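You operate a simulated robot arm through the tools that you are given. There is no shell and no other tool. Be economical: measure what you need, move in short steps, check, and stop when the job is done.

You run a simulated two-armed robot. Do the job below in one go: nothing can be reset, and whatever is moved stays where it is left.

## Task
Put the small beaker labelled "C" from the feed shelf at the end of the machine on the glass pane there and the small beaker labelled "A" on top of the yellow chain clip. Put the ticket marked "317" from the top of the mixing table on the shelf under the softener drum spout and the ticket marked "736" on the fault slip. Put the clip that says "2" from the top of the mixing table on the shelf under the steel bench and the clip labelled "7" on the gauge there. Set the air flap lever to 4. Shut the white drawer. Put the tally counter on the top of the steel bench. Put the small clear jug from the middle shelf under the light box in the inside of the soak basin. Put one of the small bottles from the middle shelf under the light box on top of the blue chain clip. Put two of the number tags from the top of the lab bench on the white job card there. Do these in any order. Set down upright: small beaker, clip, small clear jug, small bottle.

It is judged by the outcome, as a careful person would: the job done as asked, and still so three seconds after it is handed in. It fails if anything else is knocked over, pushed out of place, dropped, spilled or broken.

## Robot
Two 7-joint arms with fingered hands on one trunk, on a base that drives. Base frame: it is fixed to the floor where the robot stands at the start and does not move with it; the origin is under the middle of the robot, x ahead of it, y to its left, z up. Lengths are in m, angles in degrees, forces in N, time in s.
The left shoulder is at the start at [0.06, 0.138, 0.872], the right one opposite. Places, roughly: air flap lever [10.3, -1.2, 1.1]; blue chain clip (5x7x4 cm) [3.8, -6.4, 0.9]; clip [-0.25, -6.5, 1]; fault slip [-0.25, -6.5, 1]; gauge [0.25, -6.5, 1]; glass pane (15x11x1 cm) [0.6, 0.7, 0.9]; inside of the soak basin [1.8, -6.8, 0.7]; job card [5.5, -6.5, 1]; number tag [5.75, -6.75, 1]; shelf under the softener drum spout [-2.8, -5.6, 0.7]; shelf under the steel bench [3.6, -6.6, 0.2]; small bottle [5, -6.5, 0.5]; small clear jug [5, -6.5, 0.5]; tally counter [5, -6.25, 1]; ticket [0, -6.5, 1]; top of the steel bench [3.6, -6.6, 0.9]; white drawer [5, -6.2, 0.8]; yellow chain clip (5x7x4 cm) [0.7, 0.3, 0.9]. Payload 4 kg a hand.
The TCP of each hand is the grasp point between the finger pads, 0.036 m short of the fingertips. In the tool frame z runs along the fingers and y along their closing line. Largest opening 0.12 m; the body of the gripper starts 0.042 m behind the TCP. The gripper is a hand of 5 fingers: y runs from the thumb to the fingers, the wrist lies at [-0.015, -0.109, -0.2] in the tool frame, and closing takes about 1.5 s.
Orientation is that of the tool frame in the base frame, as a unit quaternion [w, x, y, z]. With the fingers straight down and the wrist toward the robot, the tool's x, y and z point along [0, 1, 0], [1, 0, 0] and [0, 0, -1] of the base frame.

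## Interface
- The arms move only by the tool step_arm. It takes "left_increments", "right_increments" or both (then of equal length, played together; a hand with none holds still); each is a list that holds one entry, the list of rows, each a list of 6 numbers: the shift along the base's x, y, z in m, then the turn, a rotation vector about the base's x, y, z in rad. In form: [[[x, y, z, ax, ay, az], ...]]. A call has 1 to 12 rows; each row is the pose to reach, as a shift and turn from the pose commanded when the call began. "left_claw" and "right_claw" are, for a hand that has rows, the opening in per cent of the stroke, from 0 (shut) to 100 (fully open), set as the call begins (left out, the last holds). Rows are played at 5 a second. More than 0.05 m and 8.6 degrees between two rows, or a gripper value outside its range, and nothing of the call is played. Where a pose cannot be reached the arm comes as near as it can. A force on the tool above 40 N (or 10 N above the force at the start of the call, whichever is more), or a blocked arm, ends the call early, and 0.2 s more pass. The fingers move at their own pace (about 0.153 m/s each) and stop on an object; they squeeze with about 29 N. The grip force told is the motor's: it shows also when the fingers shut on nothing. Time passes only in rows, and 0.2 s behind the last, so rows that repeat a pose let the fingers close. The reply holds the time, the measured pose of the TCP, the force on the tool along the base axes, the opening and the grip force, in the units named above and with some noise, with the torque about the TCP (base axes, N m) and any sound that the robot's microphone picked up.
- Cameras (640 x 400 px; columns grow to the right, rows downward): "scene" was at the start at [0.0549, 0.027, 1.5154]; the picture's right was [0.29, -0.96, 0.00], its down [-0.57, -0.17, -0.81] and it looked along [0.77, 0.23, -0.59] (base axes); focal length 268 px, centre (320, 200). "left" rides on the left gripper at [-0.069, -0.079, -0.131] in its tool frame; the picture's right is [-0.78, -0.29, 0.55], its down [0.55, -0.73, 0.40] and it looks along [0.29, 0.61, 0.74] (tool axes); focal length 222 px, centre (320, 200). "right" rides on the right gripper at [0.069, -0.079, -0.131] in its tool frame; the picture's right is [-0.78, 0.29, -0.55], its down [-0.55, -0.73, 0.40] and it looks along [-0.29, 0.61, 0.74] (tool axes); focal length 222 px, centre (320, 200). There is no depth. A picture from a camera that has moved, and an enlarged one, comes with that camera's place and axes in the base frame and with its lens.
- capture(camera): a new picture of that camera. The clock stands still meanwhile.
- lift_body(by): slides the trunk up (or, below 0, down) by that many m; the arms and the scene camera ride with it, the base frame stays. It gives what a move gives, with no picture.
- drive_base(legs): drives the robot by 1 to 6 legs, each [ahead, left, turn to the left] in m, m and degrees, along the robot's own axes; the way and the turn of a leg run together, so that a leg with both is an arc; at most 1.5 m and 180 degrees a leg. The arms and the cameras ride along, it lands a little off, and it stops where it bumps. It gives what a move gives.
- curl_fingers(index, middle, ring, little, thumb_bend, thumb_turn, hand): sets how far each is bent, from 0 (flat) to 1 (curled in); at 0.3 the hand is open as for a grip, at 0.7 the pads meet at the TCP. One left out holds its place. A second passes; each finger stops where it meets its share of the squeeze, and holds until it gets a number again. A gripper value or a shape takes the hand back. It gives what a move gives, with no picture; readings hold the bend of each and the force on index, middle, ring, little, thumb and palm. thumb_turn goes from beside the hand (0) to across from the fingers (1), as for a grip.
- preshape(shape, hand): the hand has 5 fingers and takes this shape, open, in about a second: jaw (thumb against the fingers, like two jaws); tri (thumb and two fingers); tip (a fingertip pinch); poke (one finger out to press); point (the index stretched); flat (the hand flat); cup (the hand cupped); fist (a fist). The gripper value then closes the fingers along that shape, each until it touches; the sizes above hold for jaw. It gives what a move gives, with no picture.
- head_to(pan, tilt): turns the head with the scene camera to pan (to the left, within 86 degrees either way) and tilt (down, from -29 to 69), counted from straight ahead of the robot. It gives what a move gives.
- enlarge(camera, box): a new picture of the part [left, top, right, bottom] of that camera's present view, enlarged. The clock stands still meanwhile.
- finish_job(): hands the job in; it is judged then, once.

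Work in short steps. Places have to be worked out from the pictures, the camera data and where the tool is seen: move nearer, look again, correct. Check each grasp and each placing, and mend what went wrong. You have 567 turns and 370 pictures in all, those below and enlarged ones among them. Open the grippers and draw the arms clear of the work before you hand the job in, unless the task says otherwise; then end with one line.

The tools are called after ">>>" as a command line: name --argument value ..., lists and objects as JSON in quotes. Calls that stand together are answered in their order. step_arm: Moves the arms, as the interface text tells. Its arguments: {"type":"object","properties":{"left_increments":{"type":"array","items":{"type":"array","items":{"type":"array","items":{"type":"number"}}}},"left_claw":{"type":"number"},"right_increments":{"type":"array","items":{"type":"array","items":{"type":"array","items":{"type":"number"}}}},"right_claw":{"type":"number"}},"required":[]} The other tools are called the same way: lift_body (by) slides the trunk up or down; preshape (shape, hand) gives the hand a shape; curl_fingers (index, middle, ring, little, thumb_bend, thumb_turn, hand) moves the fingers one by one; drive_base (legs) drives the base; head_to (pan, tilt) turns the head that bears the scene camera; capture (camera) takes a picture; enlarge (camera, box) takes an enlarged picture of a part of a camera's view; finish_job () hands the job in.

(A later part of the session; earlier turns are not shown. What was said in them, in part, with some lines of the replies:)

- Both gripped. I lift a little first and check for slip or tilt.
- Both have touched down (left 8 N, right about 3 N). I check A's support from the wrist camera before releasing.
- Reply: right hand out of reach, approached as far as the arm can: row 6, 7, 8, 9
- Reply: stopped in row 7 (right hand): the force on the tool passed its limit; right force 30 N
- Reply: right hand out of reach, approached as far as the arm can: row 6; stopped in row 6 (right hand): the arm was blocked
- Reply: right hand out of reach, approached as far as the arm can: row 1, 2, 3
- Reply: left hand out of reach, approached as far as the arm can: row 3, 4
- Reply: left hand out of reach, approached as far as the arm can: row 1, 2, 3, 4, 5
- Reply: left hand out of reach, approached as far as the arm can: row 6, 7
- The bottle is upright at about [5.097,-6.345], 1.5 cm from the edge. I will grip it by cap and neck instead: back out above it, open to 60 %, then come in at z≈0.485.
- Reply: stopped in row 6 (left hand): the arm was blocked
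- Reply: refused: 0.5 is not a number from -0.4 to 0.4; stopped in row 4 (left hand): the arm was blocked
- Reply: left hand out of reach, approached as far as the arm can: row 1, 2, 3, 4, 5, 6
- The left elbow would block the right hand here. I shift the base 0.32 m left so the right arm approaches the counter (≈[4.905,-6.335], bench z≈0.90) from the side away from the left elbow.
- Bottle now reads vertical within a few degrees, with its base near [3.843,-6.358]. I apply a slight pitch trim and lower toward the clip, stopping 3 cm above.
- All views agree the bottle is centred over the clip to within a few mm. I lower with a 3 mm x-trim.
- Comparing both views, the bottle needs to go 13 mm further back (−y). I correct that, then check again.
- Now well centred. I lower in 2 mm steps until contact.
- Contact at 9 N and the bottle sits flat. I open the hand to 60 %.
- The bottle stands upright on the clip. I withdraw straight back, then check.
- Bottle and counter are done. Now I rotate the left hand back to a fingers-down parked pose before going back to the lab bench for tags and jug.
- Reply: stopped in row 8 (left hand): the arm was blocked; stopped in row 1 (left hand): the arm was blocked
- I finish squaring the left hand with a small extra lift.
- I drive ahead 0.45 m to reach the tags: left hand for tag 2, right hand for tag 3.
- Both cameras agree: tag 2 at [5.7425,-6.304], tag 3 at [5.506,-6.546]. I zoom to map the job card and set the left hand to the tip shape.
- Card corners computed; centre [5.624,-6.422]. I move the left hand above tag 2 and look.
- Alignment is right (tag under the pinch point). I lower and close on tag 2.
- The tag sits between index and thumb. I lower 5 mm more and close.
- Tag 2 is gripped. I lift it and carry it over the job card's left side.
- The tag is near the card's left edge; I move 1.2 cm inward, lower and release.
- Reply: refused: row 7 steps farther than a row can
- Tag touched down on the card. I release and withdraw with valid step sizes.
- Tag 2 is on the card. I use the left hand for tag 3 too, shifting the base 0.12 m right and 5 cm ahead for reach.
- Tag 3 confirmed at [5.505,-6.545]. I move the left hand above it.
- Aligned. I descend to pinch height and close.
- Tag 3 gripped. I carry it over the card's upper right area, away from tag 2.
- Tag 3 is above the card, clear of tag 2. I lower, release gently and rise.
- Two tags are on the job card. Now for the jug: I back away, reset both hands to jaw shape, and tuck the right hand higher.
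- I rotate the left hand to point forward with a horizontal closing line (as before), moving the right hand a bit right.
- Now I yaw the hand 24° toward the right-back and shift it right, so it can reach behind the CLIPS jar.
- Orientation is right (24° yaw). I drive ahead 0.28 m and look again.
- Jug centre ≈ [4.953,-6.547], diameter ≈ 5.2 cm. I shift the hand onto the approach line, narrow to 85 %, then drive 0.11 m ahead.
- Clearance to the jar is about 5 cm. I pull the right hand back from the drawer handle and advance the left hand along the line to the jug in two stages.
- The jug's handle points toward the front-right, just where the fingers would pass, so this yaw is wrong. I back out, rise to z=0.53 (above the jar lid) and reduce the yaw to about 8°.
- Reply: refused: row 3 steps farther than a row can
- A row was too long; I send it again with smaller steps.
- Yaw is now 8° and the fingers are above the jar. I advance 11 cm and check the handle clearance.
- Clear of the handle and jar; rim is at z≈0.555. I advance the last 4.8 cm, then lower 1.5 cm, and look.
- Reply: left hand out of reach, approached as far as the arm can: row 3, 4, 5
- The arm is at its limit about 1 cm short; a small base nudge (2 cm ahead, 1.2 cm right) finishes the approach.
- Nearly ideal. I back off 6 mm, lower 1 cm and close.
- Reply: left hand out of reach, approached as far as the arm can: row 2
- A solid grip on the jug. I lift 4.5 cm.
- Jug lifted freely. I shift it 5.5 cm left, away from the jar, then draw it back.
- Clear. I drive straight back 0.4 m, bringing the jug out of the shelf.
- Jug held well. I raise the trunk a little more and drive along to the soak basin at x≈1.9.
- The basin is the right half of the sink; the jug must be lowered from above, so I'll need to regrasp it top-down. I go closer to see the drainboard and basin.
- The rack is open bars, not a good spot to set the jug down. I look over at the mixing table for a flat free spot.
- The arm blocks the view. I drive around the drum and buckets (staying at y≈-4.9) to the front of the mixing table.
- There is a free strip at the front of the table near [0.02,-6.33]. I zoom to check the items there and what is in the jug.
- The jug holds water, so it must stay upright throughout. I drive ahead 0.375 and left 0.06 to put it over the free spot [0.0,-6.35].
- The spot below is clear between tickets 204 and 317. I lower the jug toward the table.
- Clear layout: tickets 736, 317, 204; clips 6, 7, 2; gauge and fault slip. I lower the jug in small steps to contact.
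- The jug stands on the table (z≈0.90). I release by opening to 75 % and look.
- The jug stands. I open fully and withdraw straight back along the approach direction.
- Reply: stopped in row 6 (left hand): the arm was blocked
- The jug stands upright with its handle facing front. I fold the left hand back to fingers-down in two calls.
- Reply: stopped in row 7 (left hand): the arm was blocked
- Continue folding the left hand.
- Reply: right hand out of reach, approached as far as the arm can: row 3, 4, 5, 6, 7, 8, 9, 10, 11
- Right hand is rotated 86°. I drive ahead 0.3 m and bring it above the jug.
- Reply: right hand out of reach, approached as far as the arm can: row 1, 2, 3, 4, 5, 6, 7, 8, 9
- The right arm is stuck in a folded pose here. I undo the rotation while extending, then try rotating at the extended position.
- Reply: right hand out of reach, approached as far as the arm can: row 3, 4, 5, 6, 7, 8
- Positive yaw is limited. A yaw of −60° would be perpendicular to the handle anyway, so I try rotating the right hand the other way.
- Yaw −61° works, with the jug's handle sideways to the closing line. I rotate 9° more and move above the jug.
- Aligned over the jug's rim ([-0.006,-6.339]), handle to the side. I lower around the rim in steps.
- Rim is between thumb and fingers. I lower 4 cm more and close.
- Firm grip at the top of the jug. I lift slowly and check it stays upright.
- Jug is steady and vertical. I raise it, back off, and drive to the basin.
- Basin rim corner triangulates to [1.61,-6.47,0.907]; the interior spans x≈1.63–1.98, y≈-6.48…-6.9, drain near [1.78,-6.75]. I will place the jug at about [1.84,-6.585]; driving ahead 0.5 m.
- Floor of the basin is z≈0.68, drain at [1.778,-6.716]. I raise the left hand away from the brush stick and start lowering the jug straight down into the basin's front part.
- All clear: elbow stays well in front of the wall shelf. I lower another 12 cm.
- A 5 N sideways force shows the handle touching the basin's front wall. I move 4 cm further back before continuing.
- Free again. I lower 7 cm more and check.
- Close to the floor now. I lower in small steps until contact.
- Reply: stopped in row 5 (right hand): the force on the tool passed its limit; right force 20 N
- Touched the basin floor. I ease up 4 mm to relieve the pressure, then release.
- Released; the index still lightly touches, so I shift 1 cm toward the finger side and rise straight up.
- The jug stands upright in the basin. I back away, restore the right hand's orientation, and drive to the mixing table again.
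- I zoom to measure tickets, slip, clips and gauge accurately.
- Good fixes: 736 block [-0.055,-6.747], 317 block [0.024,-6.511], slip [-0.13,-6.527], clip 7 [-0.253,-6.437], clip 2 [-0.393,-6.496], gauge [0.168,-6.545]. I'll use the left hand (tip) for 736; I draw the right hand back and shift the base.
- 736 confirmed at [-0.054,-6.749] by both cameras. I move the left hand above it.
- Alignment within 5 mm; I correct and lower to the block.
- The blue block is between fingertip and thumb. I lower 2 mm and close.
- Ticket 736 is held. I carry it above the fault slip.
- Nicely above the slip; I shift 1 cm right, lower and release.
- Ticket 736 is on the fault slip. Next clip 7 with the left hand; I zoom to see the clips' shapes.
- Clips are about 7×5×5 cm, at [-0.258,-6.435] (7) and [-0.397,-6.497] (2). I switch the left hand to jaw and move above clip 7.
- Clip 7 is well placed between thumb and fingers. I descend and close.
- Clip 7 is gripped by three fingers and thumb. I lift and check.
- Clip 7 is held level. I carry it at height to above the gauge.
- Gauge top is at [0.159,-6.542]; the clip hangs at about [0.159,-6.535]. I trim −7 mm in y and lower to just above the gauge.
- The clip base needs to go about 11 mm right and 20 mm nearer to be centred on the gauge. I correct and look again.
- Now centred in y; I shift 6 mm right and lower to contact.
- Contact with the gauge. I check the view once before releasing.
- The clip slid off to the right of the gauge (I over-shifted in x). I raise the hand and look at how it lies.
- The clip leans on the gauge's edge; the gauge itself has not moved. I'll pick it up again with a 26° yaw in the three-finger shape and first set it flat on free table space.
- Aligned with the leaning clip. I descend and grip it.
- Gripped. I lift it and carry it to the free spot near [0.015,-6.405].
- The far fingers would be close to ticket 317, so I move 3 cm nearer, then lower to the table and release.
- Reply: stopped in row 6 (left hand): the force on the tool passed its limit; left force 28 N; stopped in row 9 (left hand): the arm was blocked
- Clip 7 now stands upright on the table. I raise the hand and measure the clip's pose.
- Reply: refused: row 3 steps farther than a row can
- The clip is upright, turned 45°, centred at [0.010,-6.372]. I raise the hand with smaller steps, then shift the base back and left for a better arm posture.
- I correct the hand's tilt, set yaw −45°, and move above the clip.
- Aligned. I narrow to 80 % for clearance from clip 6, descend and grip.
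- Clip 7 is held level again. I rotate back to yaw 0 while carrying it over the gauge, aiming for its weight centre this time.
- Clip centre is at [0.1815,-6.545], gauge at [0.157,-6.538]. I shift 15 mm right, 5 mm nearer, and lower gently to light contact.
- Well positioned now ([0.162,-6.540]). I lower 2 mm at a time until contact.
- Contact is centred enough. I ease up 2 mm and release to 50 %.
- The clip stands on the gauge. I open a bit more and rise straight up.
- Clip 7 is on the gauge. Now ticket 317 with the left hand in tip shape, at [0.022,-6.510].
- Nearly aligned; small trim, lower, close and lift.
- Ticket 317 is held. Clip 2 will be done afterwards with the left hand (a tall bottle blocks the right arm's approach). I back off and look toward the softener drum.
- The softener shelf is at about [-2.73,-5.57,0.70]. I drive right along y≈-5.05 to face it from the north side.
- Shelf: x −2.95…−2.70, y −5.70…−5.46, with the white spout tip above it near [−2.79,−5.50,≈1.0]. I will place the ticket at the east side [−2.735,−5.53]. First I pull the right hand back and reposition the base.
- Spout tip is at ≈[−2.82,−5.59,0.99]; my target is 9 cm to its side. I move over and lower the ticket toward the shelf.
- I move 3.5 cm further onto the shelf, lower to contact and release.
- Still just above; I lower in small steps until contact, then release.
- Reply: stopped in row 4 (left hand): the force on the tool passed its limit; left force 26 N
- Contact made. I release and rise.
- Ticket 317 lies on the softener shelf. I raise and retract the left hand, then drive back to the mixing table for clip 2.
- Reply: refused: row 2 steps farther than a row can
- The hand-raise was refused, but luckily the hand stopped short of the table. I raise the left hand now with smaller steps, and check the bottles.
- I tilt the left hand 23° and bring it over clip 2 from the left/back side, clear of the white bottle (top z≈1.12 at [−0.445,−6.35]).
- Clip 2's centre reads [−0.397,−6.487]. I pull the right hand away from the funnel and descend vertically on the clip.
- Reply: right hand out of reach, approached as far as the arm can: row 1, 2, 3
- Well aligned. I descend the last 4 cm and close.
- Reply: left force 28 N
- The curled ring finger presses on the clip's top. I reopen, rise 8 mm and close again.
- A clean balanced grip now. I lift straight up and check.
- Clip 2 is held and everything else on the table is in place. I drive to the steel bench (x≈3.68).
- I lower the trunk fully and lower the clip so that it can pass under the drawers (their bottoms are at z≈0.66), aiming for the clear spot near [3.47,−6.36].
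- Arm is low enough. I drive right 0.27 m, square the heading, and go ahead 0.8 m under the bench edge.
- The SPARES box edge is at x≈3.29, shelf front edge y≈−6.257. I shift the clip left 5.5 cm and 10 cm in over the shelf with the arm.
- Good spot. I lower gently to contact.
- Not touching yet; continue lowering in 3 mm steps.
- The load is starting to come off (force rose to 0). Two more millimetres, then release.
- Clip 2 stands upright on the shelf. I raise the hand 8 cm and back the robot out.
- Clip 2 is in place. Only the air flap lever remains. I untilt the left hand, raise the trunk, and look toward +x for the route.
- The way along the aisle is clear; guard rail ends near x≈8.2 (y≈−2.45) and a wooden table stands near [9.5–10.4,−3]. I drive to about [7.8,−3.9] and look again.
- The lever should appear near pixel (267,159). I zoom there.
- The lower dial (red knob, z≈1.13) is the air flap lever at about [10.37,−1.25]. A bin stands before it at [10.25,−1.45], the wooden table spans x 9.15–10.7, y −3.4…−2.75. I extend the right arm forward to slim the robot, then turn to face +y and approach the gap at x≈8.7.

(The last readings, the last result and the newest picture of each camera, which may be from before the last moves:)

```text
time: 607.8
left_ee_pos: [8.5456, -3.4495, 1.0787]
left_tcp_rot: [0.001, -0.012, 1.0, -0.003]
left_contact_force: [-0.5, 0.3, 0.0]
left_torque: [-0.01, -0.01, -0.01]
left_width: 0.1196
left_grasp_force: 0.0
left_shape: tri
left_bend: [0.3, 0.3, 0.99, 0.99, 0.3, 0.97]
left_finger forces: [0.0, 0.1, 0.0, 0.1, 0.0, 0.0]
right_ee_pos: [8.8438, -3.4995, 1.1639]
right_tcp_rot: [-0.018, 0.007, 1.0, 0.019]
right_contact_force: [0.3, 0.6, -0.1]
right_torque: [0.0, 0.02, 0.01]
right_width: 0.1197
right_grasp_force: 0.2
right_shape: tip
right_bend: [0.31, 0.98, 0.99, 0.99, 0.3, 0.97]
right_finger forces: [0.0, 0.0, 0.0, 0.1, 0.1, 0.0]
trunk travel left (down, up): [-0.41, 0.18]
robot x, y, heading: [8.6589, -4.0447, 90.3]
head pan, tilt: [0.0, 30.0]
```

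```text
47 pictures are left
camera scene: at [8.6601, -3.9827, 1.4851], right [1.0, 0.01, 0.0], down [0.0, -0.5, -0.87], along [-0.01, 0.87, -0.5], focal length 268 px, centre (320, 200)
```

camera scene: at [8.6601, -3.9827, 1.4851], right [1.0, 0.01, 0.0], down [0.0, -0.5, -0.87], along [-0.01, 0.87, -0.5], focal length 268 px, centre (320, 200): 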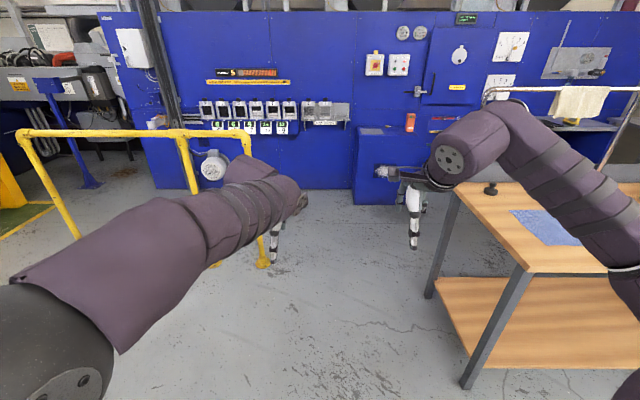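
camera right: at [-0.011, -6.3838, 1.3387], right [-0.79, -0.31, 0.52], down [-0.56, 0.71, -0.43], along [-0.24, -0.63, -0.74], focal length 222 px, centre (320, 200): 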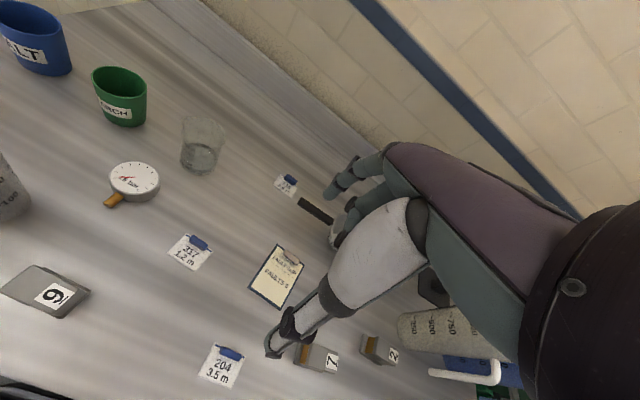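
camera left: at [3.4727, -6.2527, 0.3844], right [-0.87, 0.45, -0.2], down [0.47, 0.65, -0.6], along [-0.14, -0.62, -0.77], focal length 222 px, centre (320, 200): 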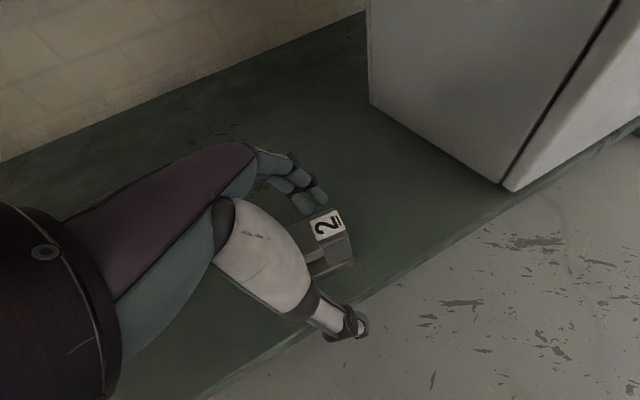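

The gap is x 8.2–9.27. I raise the trunk 0.17 m so the elbows pass above rail and table, bring the right hand inward, and drive forward through the gap.

>>> lift_body --by 0.17

>>> step_arm --right_increments '[[[-0.03, 0, 0.02, 0, 0, 0], [-0.06, 0, 0.03, 0, 0, 0], [-0.09, 0, 0.03, 0, 0, 0]]]'

>>> drive_base --legs '[[0.9, 0.0, 0]]'

>>> capture --camera "scene"

```text
time: 609.7
left_ee_pos: [8.5455, -3.4489, 1.2476]
left_tcp_rot: [0.001, -0.012, 1.0, -0.003]
left_contact_force: [-0.2, 0.4, -0.5]
left_torque: [-0.02, 0.0, 0.0]
left_width: 0.12
left_grasp_force: 0.0
left_shape: tri
left_bend: [0.3, 0.3, 0.99, 0.99, 0.3, 0.97]
left_finger forces: [0.0, 0.0, 0.0, 0.0, 0.0, 0.0]
right_ee_pos: [8.8453, -3.4995, 1.3349]
right_tcp_rot: [-0.018, 0.009, 1.0, 0.018]
right_contact_force: [0.0, -0.2, 0.5]
right_torque: [0.02, 0.02, 0.03]
right_width: 0.1198
right_grasp_force: 0.0
right_shape: tip
right_bend: [0.31, 0.98, 0.99, 0.99, 0.3, 0.97]
right_finger forces: [0.0, 0.0, 0.0, 0.0, 0.1, 0.1]
trunk travel left (down, up): [-0.58, 0.01]
robot x, y, heading: [8.6606, -4.047, 90.3]
head pan, tilt: [0.0, 30.0]
```

```text
time: 610.5
left_ee_pos: [8.5455, -3.4496, 1.2484]
left_tcp_rot: [0.0, -0.011, 1.0, -0.003]
left_contact_force: [0.9, -0.2, 0.3]
left_torque: [0.0, -0.01, -0.03]
left_width: 0.1197
left_grasp_force: 0.0
left_shape: tri
left_bend: [0.3, 0.3, 0.99, 0.99, 0.3, 0.97]
left_finger forces: [0.0, 0.1, 0.0, 0.0, 0.1, 0.0]
right_ee_pos: [8.7529, -3.4999, 1.3645]
right_tcp_rot: [-0.017, 0.009, 1.0, 0.019]
right_contact_force: [-0.3, -0.9, 0.7]
right_torque: [0.0, -0.02, 0.02]
right_width: 0.1198
right_grasp_force: 0.0
right_shape: tip
right_bend: [0.31, 0.98, 0.99, 0.99, 0.3, 0.97]
right_finger forces: [0.0, 0.1, 0.0, 0.0, 0.1, 0.1]
trunk travel left (down, up): [-0.58, 0.01]
robot x, y, heading: [8.6623, -4.0422, 90.2]
head pan, tilt: [0.0, 30.0]
```

```text
time: 615.1
left_ee_pos: [8.5321, -2.592, 1.2477]
left_tcp_rot: [-0.001, -0.016, 1.0, -0.004]
left_contact_force: [-0.8, 0.8, -0.1]
left_torque: [-0.01, -0.03, 0.01]
left_width: 0.1196
left_grasp_force: 0.1
left_shape: tri
left_bend: [0.3, 0.3, 0.99, 0.99, 0.3, 0.97]
left_finger forces: [0.0, 0.1, 0.0, 0.1, 0.0, 0.1]
right_ee_pos: [8.7417, -2.6398, 1.3636]
right_tcp_rot: [-0.018, 0.005, 1.0, 0.019]
right_contact_force: [0.7, 0.1, 0.4]
right_torque: [-0.02, 0.0, 0.02]
right_width: 0.1199
right_grasp_force: 0.1
right_shape: tip
right_bend: [0.31, 0.98, 0.99, 0.99, 0.3, 0.97]
right_finger forces: [0.0, 0.0, 0.0, 0.0, 0.1, 0.0]
trunk travel left (down, up): [-0.58, 0.01]
robot x, y, heading: [8.6486, -3.1903, 90.8]
head pan, tilt: [0.0, 30.0]
```

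```text
46 pictures are left
camera scene: at [8.6502, -3.1234, 1.6551], right [1.0, 0.02, 0.0], down [0.01, -0.5, -0.87], along [-0.01, 0.87, -0.5], focal length 268 px, centre (320, 200)
```

scene: 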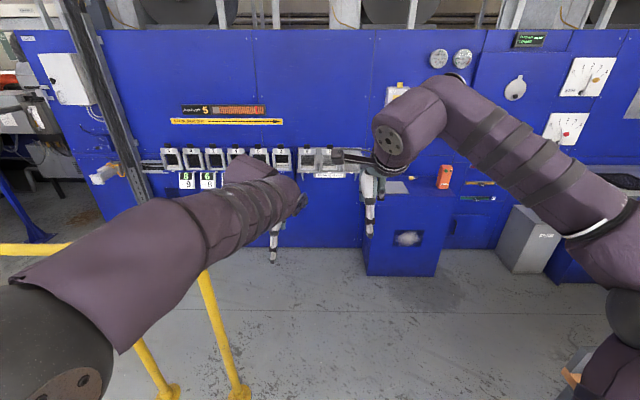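

Through the gap without trouble. I continue ahead to y≈−2.24 and then strafe right to x≈10.2.

>>> drive_base --legs '[[0.93, 0, -0.6], [0, -1.4, 0], [0, -0.15, 0]]'

>>> head_to --pan -8 --tilt 25

>>> capture --camera "scene"

```text
time: 627.5
left_ee_pos: [10.1135, -1.6998, 1.2475]
left_tcp_rot: [-0.001, 0.011, 1.0, -0.003]
left_contact_force: [-0.5, 0.1, -0.4]
left_torque: [-0.01, 0.06, 0.03]
left_width: 0.1198
left_grasp_force: 0.1
left_shape: tri
left_bend: [0.3, 0.3, 0.99, 0.99, 0.3, 0.97]
left_finger forces: [0.0, 0.0, 0.1, 0.0, 0.0, 0.0]
right_ee_pos: [10.3211, -1.7596, 1.3653]
right_tcp_rot: [-0.017, 0.031, 0.999, 0.019]
right_contact_force: [-0.5, -0.3, -0.5]
right_torque: [0.01, 0.03, -0.03]
right_width: 0.1198
right_grasp_force: 0.1
right_shape: tip
right_bend: [0.31, 0.98, 0.99, 0.99, 0.3, 0.97]
right_finger forces: [0.1, 0.0, 0.1, 0.0, 0.0, 0.1]
trunk travel left (down, up): [-0.58, 0.01]
robot x, y, heading: [10.1996, -2.2989, 87.7]
head pan, tilt: [0.0, 30.0]
```

```text
time: 628.2
left_ee_pos: [10.1127, -1.6998, 1.2478]
left_tcp_rot: [0.001, 0.011, 1.0, -0.003]
left_contact_force: [0.0, -0.5, -0.3]
left_torque: [0.03, 0.04, 0.0]
left_width: 0.1197
left_grasp_force: 0.1
left_shape: tri
left_bend: [0.3, 0.3, 0.99, 0.99, 0.3, 0.97]
left_finger forces: [0.0, 0.0, 0.0, 0.0, 0.0, 0.0]
right_ee_pos: [10.3198, -1.7588, 1.3634]
right_tcp_rot: [-0.016, 0.03, 0.999, 0.019]
right_contact_force: [-0.2, -0.2, 0.5]
right_torque: [-0.02, 0.01, -0.01]
right_width: 0.12
right_grasp_force: 0.0
right_shape: tip
right_bend: [0.31, 0.98, 0.99, 0.99, 0.3, 0.97]
right_finger forces: [0.1, 0.0, 0.0, 0.0, 0.1, 0.0]
trunk travel left (down, up): [-0.58, 0.01]
robot x, y, heading: [10.1944, -2.3049, 87.8]
head pan, tilt: [-8.0, 25.0]
```

```text
45 pictures are left
camera scene: at [10.2151, -2.2376, 1.663], right [0.98, -0.18, 0.0], down [-0.07, -0.42, -0.91], along [0.16, 0.89, -0.42], focal length 268 px, centre (320, 200)
```

scene: 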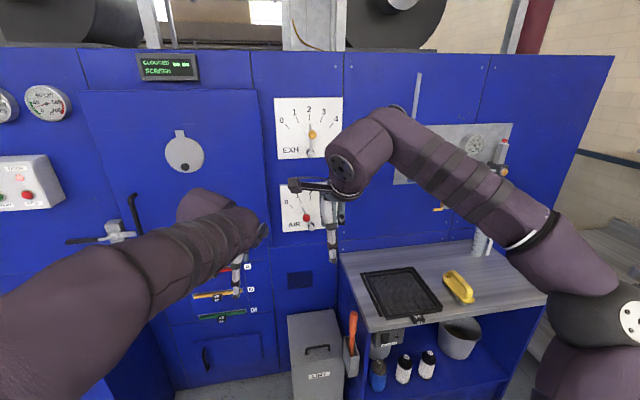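

The lower dial reads "AIR" with a red lever knob. I move the right hand aside and zoom in.

>>> step_arm --right_increments '[[[0.03, -0.02, 0, 0, 0, 0], [0.06, -0.04, 0, 0, 0, 0], [0.1, -0.06, 0, 0, 0, 0], [0.14, -0.08, 0, 0, 0, 0], [0.17, -0.1, 0, 0, 0, 0]]]'

>>> enlarge --camera "scene" --box '[260, 90, 360, 240]'

```text
time: 629.4
left_ee_pos: [10.113, -1.7018, 1.2488]
left_tcp_rot: [0.0, 0.012, 1.0, -0.002]
left_contact_force: [0.2, -0.3, -1.0]
left_torque: [0.01, 0.01, -0.01]
left_width: 0.12
left_grasp_force: 0.1
left_shape: tri
left_bend: [0.3, 0.3, 0.99, 0.99, 0.3, 0.97]
left_finger forces: [0.0, 0.0, 0.1, 0.1, 0.0, 0.1]
right_ee_pos: [10.4906, -1.8613, 1.3622]
right_tcp_rot: [-0.016, 0.031, 0.999, 0.018]
right_contact_force: [0.2, -0.3, -1.1]
right_torque: [0.02, -0.02, -0.02]
right_width: 0.1198
right_grasp_force: 0.2
right_shape: tip
right_bend: [0.31, 0.98, 0.99, 0.99, 0.3, 0.97]
right_finger forces: [0.0, 0.0, 0.0, 0.1, 0.0, 0.0]
trunk travel left (down, up): [-0.58, 0.01]
robot x, y, heading: [10.1978, -2.3006, 87.7]
head pan, tilt: [-8.0, 25.0]
```

```text
2.67 times, centred on (310, 165) of scene
camera zoom: at [10.2166, -2.2384, 1.6631], right [0.98, -0.18, 0.0], down [-0.08, -0.42, -0.91], along [0.16, 0.89, -0.42], focal length 714 px, centre (347, 293)
```

zoom: 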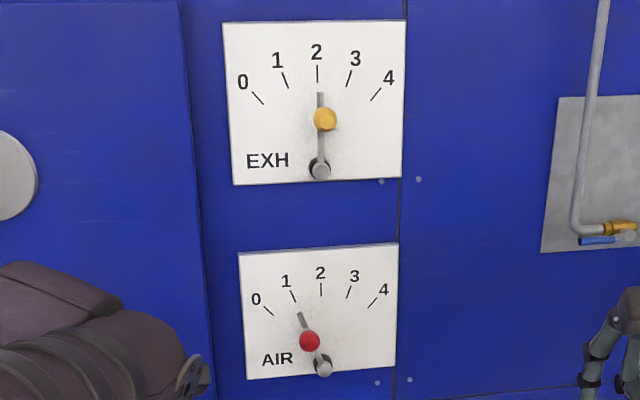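

The AIR lever points at 1; pivot ≈[10.35,−1.27,1.08], knob ≈[10.326,−1.30,1.14], and "4" needs it 40° to the right. I rotate the left hand to point forward with a horizontal closing line so that it can pinch the knob.

>>> preshape --hand "left" --shape "tip"

>>> step_arm --left_increments '[[[0.004, 0.006, -0.008, 0.0837, 0.0837, -0.0837], [0.008, 0.012, -0.016, 0.1674, 0.1674, -0.1674], [0.012, 0.018, -0.024, 0.251, 0.251, -0.251], [0.016, 0.024, -0.032, 0.3348, 0.3348, -0.3348], [0.02, 0.03, -0.04, 0.4185, 0.4185, -0.4185], [0.024, 0.036, -0.048, 0.502, 0.502, -0.502], [0.028, 0.042, -0.056, 0.586, 0.586, -0.586], [0.032, 0.048, -0.064, 0.67, 0.67, -0.67], [0.036, 0.054, -0.072, 0.753, 0.753, -0.753], [0.04, 0.06, -0.08, 0.837, 0.837, -0.837], [0.045, 0.066, -0.088, 0.921, 0.921, -0.921], [0.05, 0.072, -0.095, 1.004, 1.004, -1.004]]]'

>>> step_arm --left_increments '[[[0.01, 0.005, -0.003, 0.068, 0.068, -0.068], [0.02, 0.01, -0.006, 0.137, 0.137, -0.137], [0.03, 0.015, -0.01, 0.205, 0.205, -0.205]]]'

>>> capture --camera "scene"

```text
time: 630.3
left_ee_pos: [10.1122, -1.7001, 1.248]
left_tcp_rot: [0.001, 0.012, 1.0, -0.002]
left_contact_force: [-0.2, 0.6, 0.1]
left_torque: [0.0, -0.02, 0.02]
left_width: 0.1197
left_grasp_force: 0.0
left_shape: tip
left_bend: [0.31, 0.98, 0.99, 0.99, 0.3, 0.97]
left_finger forces: [0.0, 0.0, 0.1, 0.0, 0.0, 0.0]
right_ee_pos: [10.4892, -1.8599, 1.3616]
right_tcp_rot: [-0.018, 0.032, 0.999, 0.019]
right_contact_force: [-0.5, -0.3, 0.2]
right_torque: [-0.02, 0.02, -0.01]
right_width: 0.1197
right_grasp_force: 0.0
right_shape: tip
right_bend: [0.31, 0.98, 0.99, 0.99, 0.3, 0.97]
right_finger forces: [0.0, 0.0, 0.0, 0.1, 0.0, 0.1]
trunk travel left (down, up): [-0.58, 0.01]
robot x, y, heading: [10.2009, -2.302, 88.1]
head pan, tilt: [-8.0, 25.0]
```

```text
time: 632.9
left_ee_pos: [10.1628, -1.6287, 1.1523]
left_tcp_rot: [-0.448, 0.447, 0.641, 0.434]
left_contact_force: [-0.7, 0.7, 0.3]
left_torque: [-0.03, 0.05, 0.0]
left_width: 0.12
left_grasp_force: 0.0
left_shape: tip
left_bend: [0.31, 0.98, 0.99, 0.99, 0.3, 0.97]
left_finger forces: [0.0, 0.0, 0.0, 0.1, 0.0, 0.1]
right_ee_pos: [10.49, -1.8588, 1.3618]
right_tcp_rot: [-0.016, 0.032, 0.999, 0.019]
right_contact_force: [-0.5, -0.1, 0.5]
right_torque: [-0.01, -0.03, 0.03]
right_width: 0.1197
right_grasp_force: 0.1
right_shape: tip
right_bend: [0.31, 0.98, 0.99, 0.99, 0.3, 0.97]
right_finger forces: [0.0, 0.0, 0.0, 0.0, 0.0, 0.0]
trunk travel left (down, up): [-0.58, 0.01]
robot x, y, heading: [10.1999, -2.3002, 87.8]
head pan, tilt: [-8.0, 25.0]
```

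```text
time: 633.7
left_ee_pos: [10.1922, -1.6129, 1.1434]
left_tcp_rot: [0.508, -0.505, -0.495, -0.492]
left_contact_force: [0.1, 0.0, 0.6]
left_torque: [0.01, 0.0, 0.02]
left_width: 0.1197
left_grasp_force: 0.0
left_shape: tip
left_bend: [0.31, 0.98, 0.99, 0.99, 0.3, 0.97]
left_finger forces: [0.0, 0.0, 0.1, 0.0, 0.0, 0.0]
right_ee_pos: [10.4901, -1.8602, 1.3618]
right_tcp_rot: [-0.017, 0.031, 0.999, 0.019]
right_contact_force: [0.7, 0.3, -0.6]
right_torque: [-0.01, -0.01, -0.02]
right_width: 0.1198
right_grasp_force: 0.0
right_shape: tip
right_bend: [0.31, 0.98, 0.99, 0.99, 0.3, 0.97]
right_finger forces: [0.0, 0.1, 0.0, 0.0, 0.1, 0.1]
trunk travel left (down, up): [-0.58, 0.01]
robot x, y, heading: [10.2005, -2.3021, 87.9]
head pan, tilt: [-8.0, 25.0]
```

```text
43 pictures are left
camera scene: at [10.2155, -2.237, 1.663], right [0.98, -0.18, 0.0], down [-0.07, -0.42, -0.91], along [0.16, 0.89, -0.42], focal length 268 px, centre (320, 200)
```

scene: 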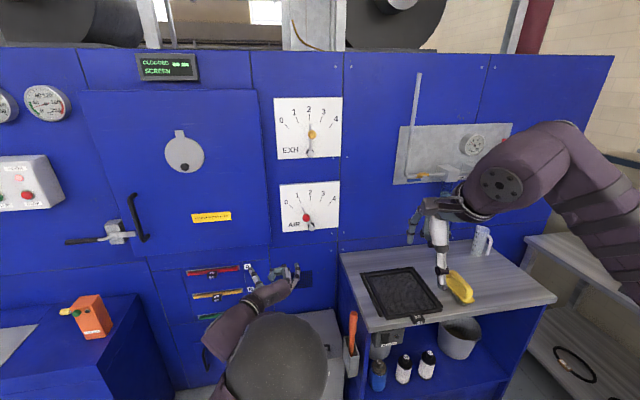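

Now I drive 0.18 m ahead and 0.1 m right to bring the hand near the knob, then look.

>>> drive_base --legs '[[0.18, -0.1, 0.5]]'

>>> capture --camera "left"

>>> enlarge --camera "scene" --box '[230, 110, 390, 300]'

```text
time: 635.3
left_ee_pos: [10.2884, -1.4369, 1.1412]
left_tcp_rot: [0.512, -0.5, -0.499, -0.489]
left_contact_force: [0.3, 1.2, 0.8]
left_torque: [-0.01, -0.01, 0.02]
left_width: 0.1197
left_grasp_force: 0.1
left_shape: tip
left_bend: [0.31, 0.98, 0.99, 0.99, 0.3, 0.97]
left_finger forces: [0.1, 0.0, 0.1, 0.1, 0.0, 0.1]
right_ee_pos: [10.5919, -1.679, 1.3624]
right_tcp_rot: [-0.017, 0.024, 0.999, 0.018]
right_contact_force: [0.2, 0.4, 0.0]
right_torque: [-0.02, 0.01, 0.01]
right_width: 0.1196
right_grasp_force: 0.1
right_shape: tip
right_bend: [0.31, 0.98, 0.99, 0.99, 0.3, 0.97]
right_finger forces: [0.0, 0.0, 0.1, 0.1, 0.1, 0.0]
trunk travel left (down, up): [-0.58, 0.01]
robot x, y, heading: [10.3034, -2.1254, 88.8]
head pan, tilt: [-8.0, 25.0]
```

```text
42 pictures are left
camera left: at [10.2108, -1.5682, 1.0752], right [-0.32, 0.54, -0.78], down [-0.73, 0.38, 0.57], along [0.6, 0.75, 0.27], focal length 222 px, centre (320, 200)
```

left: 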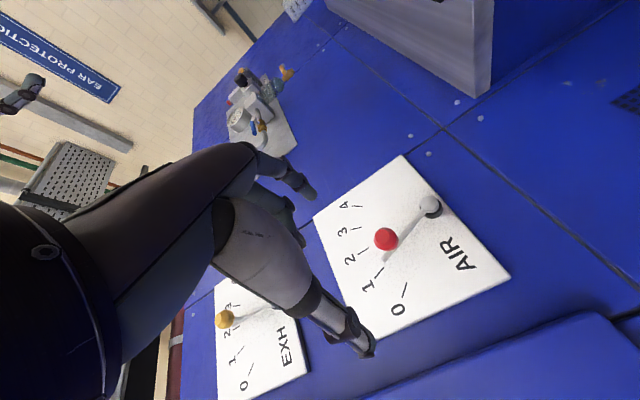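

```text
2.11 times, centred on (310, 205) of scene
camera zoom: at [10.3221, -2.06, 1.663], right [0.99, -0.16, 0.0], down [-0.07, -0.42, -0.91], along [0.15, 0.89, -0.42], focal length 563 px, centre (341, 190)
```

zoom: 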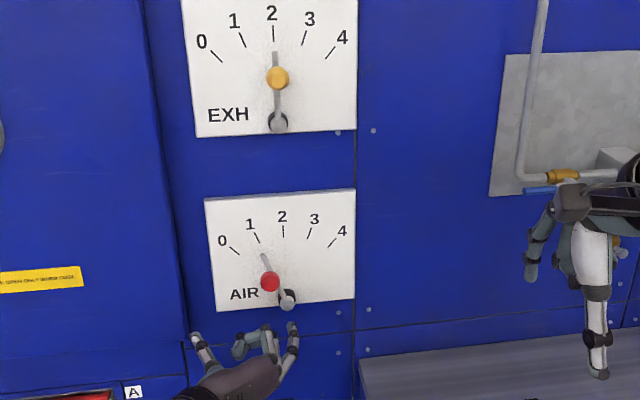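

Triangulated: knob [10.336,−1.245,1.118], pivot [10.365,−1.18,1.030], radius 9.3 cm; "4" lies at +37°, i.e. knob at [10.421,1.104]. I align the pinch with the knob and drive 0.1 m closer.

>>> step_arm --left_increments '[[[0.015, 0, -0.008, 0, 0, 0], [0.03, 0, -0.016, 0, 0, 0], [0.043, 0, -0.023, 0, 0, 0]]]' --left_claw 60

>>> drive_base --legs '[[0.1, 0, 0.8]]'

>>> capture --camera "left"

>>> enlarge --camera "scene" --box '[230, 130, 390, 300]'

```text
time: 636.1
left_ee_pos: [10.3327, -1.4374, 1.1205]
left_tcp_rot: [0.51, -0.5, -0.5, -0.489]
left_contact_force: [-0.3, -0.9, -0.3]
left_torque: [-0.03, -0.03, -0.05]
left_width: 0.0726
left_grasp_force: 0.0
left_shape: tip
left_bend: [0.39, 0.98, 0.99, 0.99, 0.47, 1.0]
left_finger forces: [0.0, 0.1, 0.0, 0.0, 0.0, 0.0]
right_ee_pos: [10.5897, -1.6799, 1.3607]
right_tcp_rot: [-0.018, 0.024, 0.999, 0.019]
right_contact_force: [-0.6, 0.0, -1.4]
right_torque: [0.03, 0.0, 0.01]
right_width: 0.1196
right_grasp_force: 0.0
right_shape: tip
right_bend: [0.31, 0.98, 0.99, 0.99, 0.3, 0.97]
right_finger forces: [0.1, 0.1, 0.0, 0.1, 0.0, 0.1]
trunk travel left (down, up): [-0.58, 0.01]
robot x, y, heading: [10.3069, -2.1264, 88.7]
head pan, tilt: [-8.0, 25.0]
```

```text
time: 637.2
left_ee_pos: [10.3235, -1.3379, 1.1189]
left_tcp_rot: [0.514, -0.497, -0.503, -0.485]
left_contact_force: [0.4, -0.1, -0.9]
left_torque: [0.0, -0.01, -0.01]
left_width: 0.0723
left_grasp_force: 0.1
left_shape: tip
left_bend: [0.39, 0.98, 0.99, 0.99, 0.47, 1.0]
left_finger forces: [0.1, 0.0, 0.0, 0.0, 0.1, 0.1]
right_ee_pos: [10.5867, -1.575, 1.3616]
right_tcp_rot: [-0.016, 0.018, 1.0, 0.017]
right_contact_force: [0.2, 0.6, 0.2]
right_torque: [-0.04, 0.0, 0.01]
right_width: 0.1198
right_grasp_force: 0.1
right_shape: tip
right_bend: [0.31, 0.98, 0.99, 0.99, 0.3, 0.97]
right_finger forces: [0.1, 0.0, 0.0, 0.1, 0.0, 0.0]
trunk travel left (down, up): [-0.58, 0.01]
robot x, y, heading: [10.3088, -2.0247, 89.8]
head pan, tilt: [-8.0, 25.0]
```

```text
40 pictures are left
camera left: at [10.2471, -1.4695, 1.052], right [-0.33, 0.54, -0.78], down [-0.74, 0.37, 0.57], along [0.59, 0.76, 0.27], focal length 222 px, centre (320, 200)
```

left: 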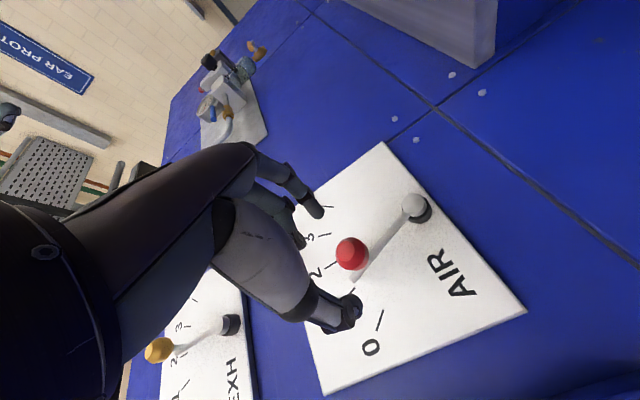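

```text
2.35 times, centred on (310, 215) of scene
camera zoom: at [10.3221, -1.9604, 1.663], right [0.99, -0.15, 0.0], down [-0.06, -0.42, -0.91], along [0.13, 0.9, -0.42], focal length 630 px, centre (344, 165)
```

zoom: 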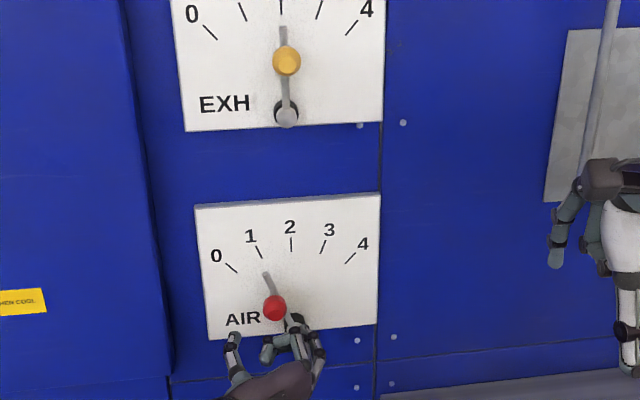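

The knob is 1.3 cm right of the pinch line. I correct and advance 6.5 cm around it.

>>> step_arm --left_increments '[[[0.008, 0, 0.002, 0, 0, 0], [0.012, 0.02, 0.003, 0, 0, 0], [0.012, 0.045, 0.003, 0, 0, 0], [0.012, 0.063, 0.003, 0, 0, 0]]]'

>>> capture --camera "left"

```text
time: 638.2
left_ee_pos: [10.3333, -1.2771, 1.1239]
left_tcp_rot: [0.514, -0.498, -0.503, -0.486]
left_contact_force: [0.5, 0.4, -1.0]
left_torque: [0.0, -0.01, -0.04]
left_width: 0.0725
left_grasp_force: 0.0
left_shape: tip
left_bend: [0.39, 0.98, 0.99, 0.99, 0.47, 1.0]
left_finger forces: [0.1, 0.0, 0.1, 0.0, 0.0, 0.1]
right_ee_pos: [10.5854, -1.576, 1.3614]
right_tcp_rot: [-0.016, 0.017, 1.0, 0.019]
right_contact_force: [0.1, 0.1, -0.1]
right_torque: [0.02, -0.01, 0.0]
right_width: 0.1199
right_grasp_force: 0.1
right_shape: tip
right_bend: [0.31, 0.98, 0.99, 0.99, 0.3, 0.97]
right_finger forces: [0.0, 0.0, 0.0, 0.0, 0.0, 0.0]
trunk travel left (down, up): [-0.58, 0.01]
robot x, y, heading: [10.3058, -2.0292, 89.4]
head pan, tilt: [-8.0, 25.0]
```

```text
38 pictures are left
camera left: at [10.2586, -1.4086, 1.0572], right [-0.33, 0.54, -0.78], down [-0.74, 0.37, 0.57], along [0.59, 0.76, 0.27], focal length 222 px, centre (320, 200)
```

left: 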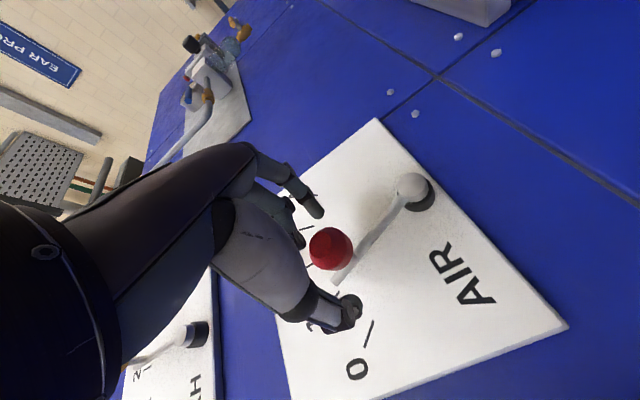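

The knob is neatly between index and thumb. I close to 40 % (a loose cage) and sweep it along the arc toward 4.

>>> step_arm --left_increments '[[[0, 0, 0, 0, 0, 0], [0, 0, 0, 0, 0, 0], [0, 0, 0, 0, 0, 0], [0, 0, 0, 0, 0, 0], [0.0133, 0, 0.0034, 0, 0, 0], [0.0294, 0, 0.0048, 0, 0, 0], [0.0455, 0, 0.0034, 0, 0, 0], [0.0611, 0, -0.0008, 0, 0, 0], [0.0758, 0, -0.0076, 0, 0, 0], [0.0852, 0, -0.0139, 0, 0, 0]]]' --left_claw 40

>>> capture --camera "left"

>>> enlarge --camera "scene" --box '[230, 130, 390, 300]'

```text
time: 640.4
left_ee_pos: [10.4211, -1.2778, 1.1108]
left_tcp_rot: [0.514, -0.498, -0.503, -0.484]
left_contact_force: [-0.7, -0.6, 2.0]
left_torque: [0.03, 0.03, 0.07]
left_width: 0.0484
left_grasp_force: 0.1
left_shape: tip
left_bend: [0.47, 0.98, 0.99, 0.99, 0.64, 1.0]
left_finger forces: [0.1, 0.0, 0.1, 0.0, 1.2, 0.0]
right_ee_pos: [10.5869, -1.5775, 1.3628]
right_tcp_rot: [-0.017, 0.017, 1.0, 0.018]
right_contact_force: [-0.5, 0.0, -0.2]
right_torque: [-0.05, 0.02, -0.01]
right_width: 0.1199
right_grasp_force: 0.1
right_shape: tip
right_bend: [0.31, 0.98, 0.99, 0.99, 0.3, 0.97]
right_finger forces: [0.0, 0.1, 0.0, 0.1, 0.0, 0.0]
trunk travel left (down, up): [-0.58, 0.01]
robot x, y, heading: [10.3084, -2.0265, 89.3]
head pan, tilt: [-8.0, 25.0]
```

```text
37 pictures are left
camera left: at [10.345, -1.409, 1.043], right [-0.33, 0.54, -0.78], down [-0.73, 0.37, 0.57], along [0.59, 0.76, 0.27], focal length 222 px, centre (320, 200)
```

left: 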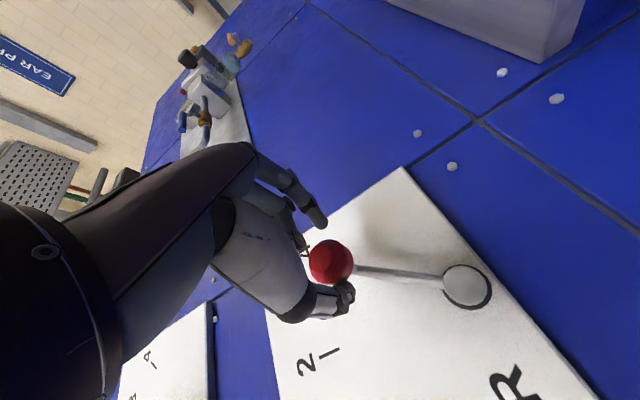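

```text
2.35 times, centred on (310, 215) of scene
camera zoom: at [10.3222, -1.9626, 1.663], right [0.99, -0.15, 0.0], down [-0.06, -0.42, -0.91], along [0.13, 0.9, -0.42], focal length 630 px, centre (344, 165)
```

zoom: 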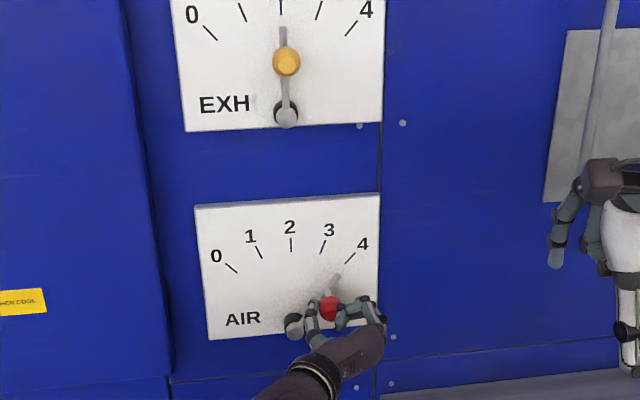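

The lever is nearly at 4. I zoom in closely to judge.

>>> enlarge --camera "scene" --box '[275, 175, 345, 235]'

```text
6.67 times, centred on (310, 205) of scene
camera zoom: at [10.3222, -1.9626, 1.663], right [0.99, -0.15, 0.0], down [-0.06, -0.42, -0.91], along [0.13, 0.9, -0.42], focal length 1784 px, centre (387, 167)
```

zoom: 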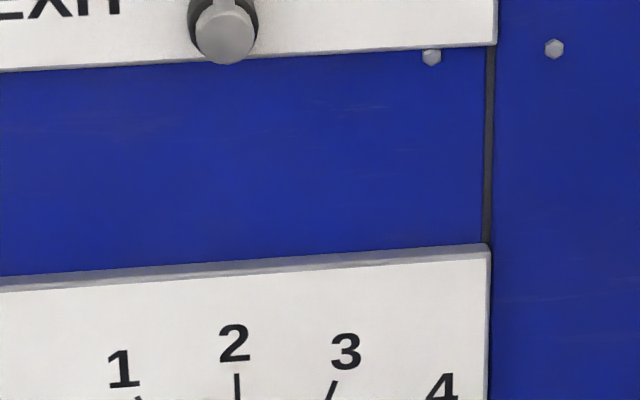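

Wrong box; zoom on the dial itself.

>>> enlarge --camera "scene" --box '[260, 215, 350, 280]'

```text
6.15 times, centred on (305, 248) of scene
camera zoom: at [10.3222, -1.9626, 1.663], right [0.99, -0.15, 0.0], down [-0.06, -0.42, -0.91], along [0.13, 0.9, -0.42], focal length 1647 px, centre (412, -92)
```

zoom: 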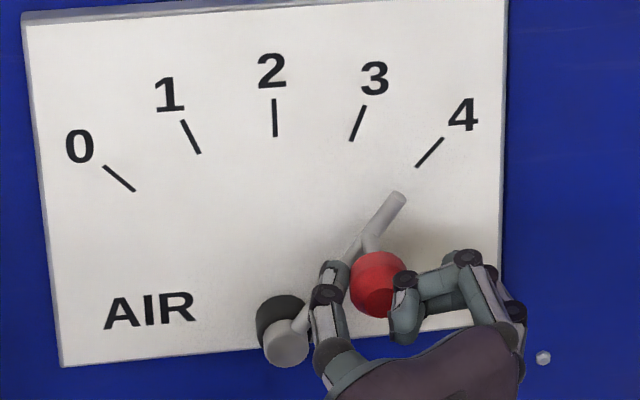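

The shaft direction reads about 3.8. I push 6.5 mm further along the arc.

>>> step_arm --left_increments '[[[0.003, 0, -0.002, 0, 0, 0], [0.0056, 0, -0.004, 0, 0, 0], [0.0056, 0, -0.004, 0, 0, 0]]]'

>>> enlarge --camera "scene" --box '[260, 215, 350, 280]'

```text
time: 641.2
left_ee_pos: [10.4263, -1.2772, 1.1061]
left_tcp_rot: [0.514, -0.497, -0.503, -0.485]
left_contact_force: [-0.7, 0.0, 0.0]
left_torque: [-0.02, 0.03, 0.01]
left_width: 0.0483
left_grasp_force: 0.0
left_shape: tip
left_bend: [0.47, 0.98, 0.99, 0.99, 0.65, 1.0]
left_finger forces: [0.0, 0.1, 0.1, 0.0, 0.6, 0.0]
right_ee_pos: [10.5847, -1.576, 1.3627]
right_tcp_rot: [-0.016, 0.017, 1.0, 0.019]
right_contact_force: [-0.3, -0.6, 0.2]
right_torque: [0.01, -0.03, -0.01]
right_width: 0.1199
right_grasp_force: 0.1
right_shape: tip
right_bend: [0.31, 0.98, 0.99, 0.99, 0.3, 0.97]
right_finger forces: [0.0, 0.0, 0.0, 0.0, 0.0, 0.1]
trunk travel left (down, up): [-0.58, 0.01]
robot x, y, heading: [10.3083, -2.023, 89.6]
head pan, tilt: [-8.0, 25.0]
```

```text
6.15 times, centred on (305, 248) of scene
camera zoom: at [10.3221, -1.9625, 1.6631], right [0.99, -0.15, 0.0], down [-0.06, -0.42, -0.91], along [0.13, 0.9, -0.42], focal length 1647 px, centre (412, -92)
```

zoom: 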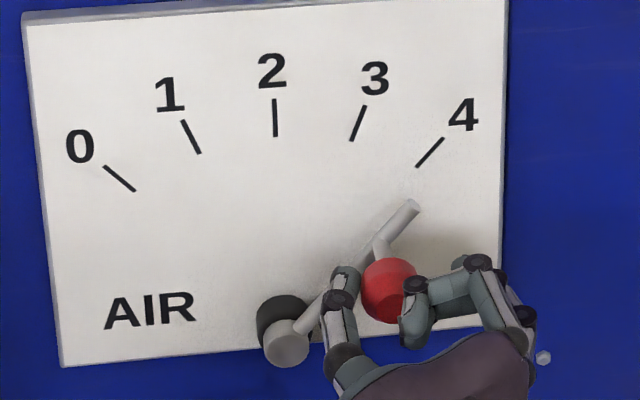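

Now it reads about 3.95. A final 1.5 mm nudge, then I open and back out straight.

>>> step_arm --left_increments '[[[0.0015, 0, -0.0012, 0, 0, 0], [0.0015, 0, -0.0012, 0, 0, 0]]]'

>>> step_arm --left_increments '[[[0, 0, 0, 0, 0, 0], [0, 0, 0, 0, 0, 0], [0, 0, 0, 0, 0, 0], [0, -0.02, 0, 0, 0, 0], [0, -0.05, 0, 0, 0, 0], [0, -0.08, 0, 0, 0, 0], [0, -0.1, 0, 0, 0, 0]]]' --left_claw 75

>>> drive_base --legs '[[-0.2, 0, 0]]'

>>> capture --camera "scene"

```text
time: 641.8
left_ee_pos: [10.4281, -1.2762, 1.1046]
left_tcp_rot: [0.514, -0.497, -0.503, -0.485]
left_contact_force: [-1.9, -0.1, -0.5]
left_torque: [-0.02, 0.03, 0.02]
left_width: 0.0481
left_grasp_force: 0.0
left_shape: tip
left_bend: [0.47, 0.98, 0.99, 0.99, 0.65, 1.0]
left_finger forces: [0.0, 0.1, 0.1, 0.0, 0.7, 0.1]
right_ee_pos: [10.5855, -1.5774, 1.3626]
right_tcp_rot: [-0.016, 0.017, 1.0, 0.019]
right_contact_force: [0.0, 0.0, -0.3]
right_torque: [-0.03, 0.01, 0.02]
right_width: 0.1198
right_grasp_force: 0.1
right_shape: tip
right_bend: [0.31, 0.98, 0.99, 0.99, 0.3, 0.97]
right_finger forces: [0.1, 0.1, 0.0, 0.1, 0.0, 0.1]
trunk travel left (down, up): [-0.58, 0.01]
robot x, y, heading: [10.3097, -2.027, 89.5]
head pan, tilt: [-8.0, 25.0]
```

```text
time: 643.4
left_ee_pos: [10.4271, -1.376, 1.1047]
left_tcp_rot: [0.514, -0.497, -0.504, -0.486]
left_contact_force: [-0.7, -0.2, 0.8]
left_torque: [-0.03, -0.02, 0.02]
left_width: 0.0896
left_grasp_force: 0.0
left_shape: tip
left_bend: [0.34, 0.98, 0.99, 0.99, 0.4, 0.99]
left_finger forces: [0.0, 0.0, 0.1, 0.1, 0.0, 0.0]
right_ee_pos: [10.5851, -1.5781, 1.3635]
right_tcp_rot: [-0.017, 0.017, 1.0, 0.018]
right_contact_force: [-2.0, 0.4, 0.9]
right_torque: [-0.03, -0.02, -0.01]
right_width: 0.1198
right_grasp_force: 0.1
right_shape: tip
right_bend: [0.31, 0.98, 0.99, 0.99, 0.3, 0.97]
right_finger forces: [0.0, 0.0, 0.0, 0.1, 0.0, 0.0]
trunk travel left (down, up): [-0.58, 0.01]
robot x, y, heading: [10.3045, -2.0244, 89.6]
head pan, tilt: [-8.0, 25.0]
```

```text
time: 645.0
left_ee_pos: [10.4251, -1.5706, 1.1052]
left_tcp_rot: [0.514, -0.497, -0.502, -0.487]
left_contact_force: [0.9, -0.4, 0.8]
left_torque: [-0.02, 0.0, 0.03]
left_width: 0.0897
left_grasp_force: 0.0
left_shape: tip
left_bend: [0.34, 0.98, 0.99, 0.99, 0.4, 0.99]
left_finger forces: [0.0, 0.0, 0.1, 0.1, 0.1, 0.0]
right_ee_pos: [10.5845, -1.775, 1.3619]
right_tcp_rot: [-0.017, 0.018, 1.0, 0.019]
right_contact_force: [-0.2, -0.1, 1.2]
right_torque: [0.02, 0.03, 0.03]
right_width: 0.1199
right_grasp_force: 0.1
right_shape: tip
right_bend: [0.31, 0.98, 0.99, 0.99, 0.3, 0.97]
right_finger forces: [0.0, 0.0, 0.0, 0.0, 0.1, 0.1]
trunk travel left (down, up): [-0.58, 0.01]
robot x, y, heading: [10.3077, -2.2223, 89.4]
head pan, tilt: [-8.0, 25.0]
```

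```text
32 pictures are left
camera scene: at [10.3201, -2.1596, 1.6631], right [0.99, -0.15, 0.0], down [-0.06, -0.42, -0.91], along [0.14, 0.9, -0.42], focal length 268 px, centre (320, 200)
```

scene: 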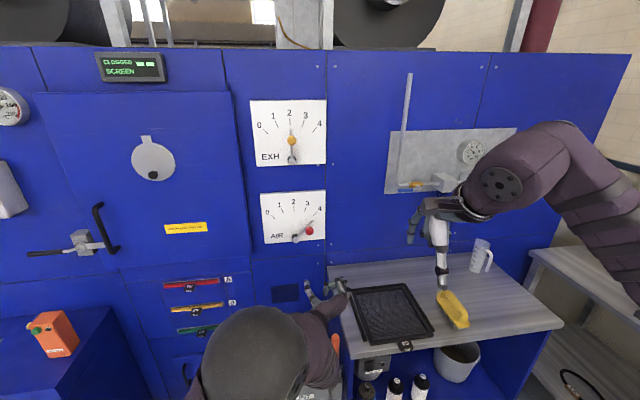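

I zoom on both dials to confirm the lever setting and that EXH is unchanged.

>>> enlarge --camera "scene" --box '[250, 180, 340, 250]'

>>> enlarge --camera "left" --box '[280, 100, 600, 400]'

```text
5.71 times, centred on (295, 215) of scene
camera zoom: at [10.3201, -2.1596, 1.6631], right [0.99, -0.15, 0.0], down [-0.06, -0.42, -0.91], along [0.14, 0.9, -0.42], focal length 1529 px, centre (463, 114)
```

zoom: 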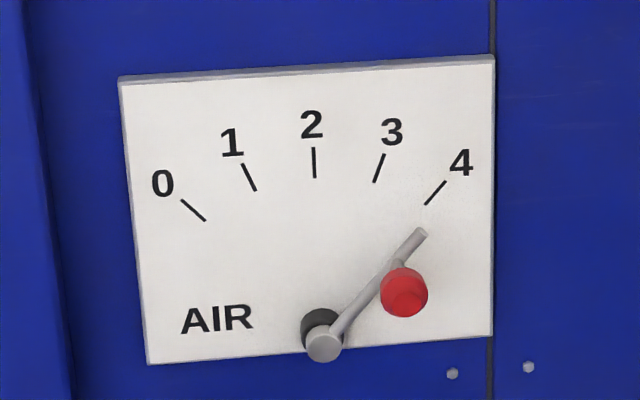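

```text
1.33 times, centred on (440, 250) of left
camera zoom: at [10.3494, -1.7034, 1.0376], right [-0.33, 0.54, -0.78], down [-0.73, 0.37, 0.57], along [0.59, 0.76, 0.27], focal length 296 px, centre (160, 133)
```

zoom: 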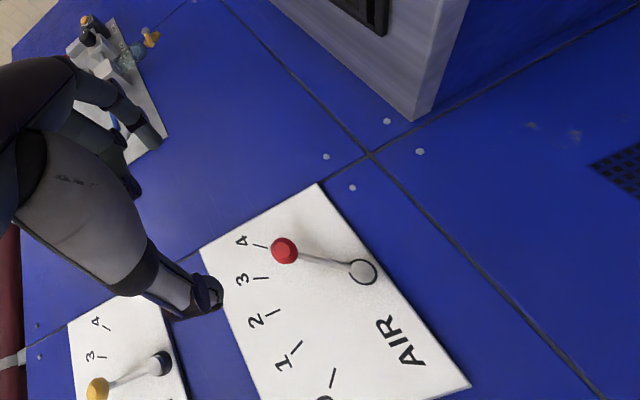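

The lever points at 4 from both viewpoints, and EXH is untouched. All jobs are done; I open both hands and draw them a little further clear.

>>> step_arm --left_increments '[[[-0.01, -0.02, 0, 0, 0, 0], [-0.02, -0.04, 0, 0, 0, 0], [-0.02, -0.04, 0, 0, 0, 0]]]' --left_claw 100 --right_increments '[[[0, -0.01, 0, 0, 0, 0], [0, -0.02, 0, 0, 0, 0], [0, -0.02, 0, 0, 0, 0]]]' --right_claw 100

>>> enlarge --camera "scene" --box '[250, 180, 340, 250]'

```text
time: 645.8
left_ee_pos: [10.4053, -1.6116, 1.1058]
left_tcp_rot: [0.513, -0.498, -0.502, -0.487]
left_contact_force: [0.1, 0.0, 0.6]
left_torque: [-0.01, 0.02, 0.01]
left_width: 0.1199
left_grasp_force: 0.1
left_shape: tip
left_bend: [0.31, 0.98, 0.99, 0.99, 0.3, 0.97]
left_finger forces: [0.0, 0.0, 0.0, 0.1, 0.1, 0.0]
right_ee_pos: [10.5861, -1.7922, 1.3611]
right_tcp_rot: [-0.017, 0.017, 1.0, 0.019]
right_contact_force: [-0.1, 0.5, 0.6]
right_torque: [0.02, -0.01, 0.0]
right_width: 0.1196
right_grasp_force: 0.0
right_shape: tip
right_bend: [0.31, 0.98, 0.99, 0.99, 0.3, 0.97]
right_finger forces: [0.0, 0.0, 0.1, 0.0, 0.1, 0.0]
trunk travel left (down, up): [-0.58, 0.01]
robot x, y, heading: [10.3072, -2.2224, 89.4]
head pan, tilt: [-8.0, 25.0]
```

```text
5.71 times, centred on (295, 215) of scene
camera zoom: at [10.3202, -2.1579, 1.663], right [0.99, -0.15, 0.0], down [-0.06, -0.42, -0.91], along [0.14, 0.9, -0.42], focal length 1529 px, centre (463, 114)
```

zoom: 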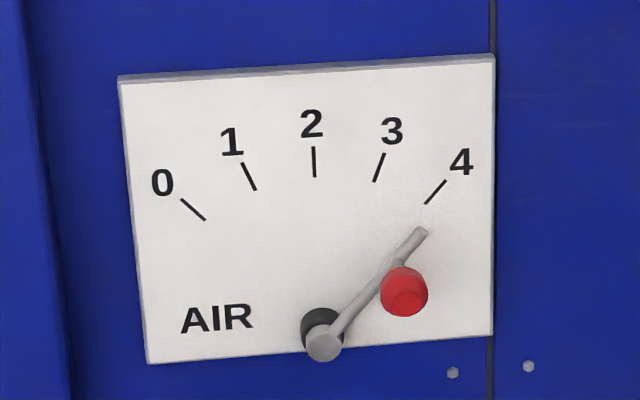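

The lever stays at 4, and both hands are open and clear. I hand the job in.

>>> finish_job

```text
The job is handed in.
```

All the listed jobs were done and the job is handed in: both hands were open and clear, and the air flap lever still pointed at 4 in the last picture. On the first try, clip 7 slipped off the gauge and leaned against it; I picked it up, set it back on upright, and the gauge did not move.
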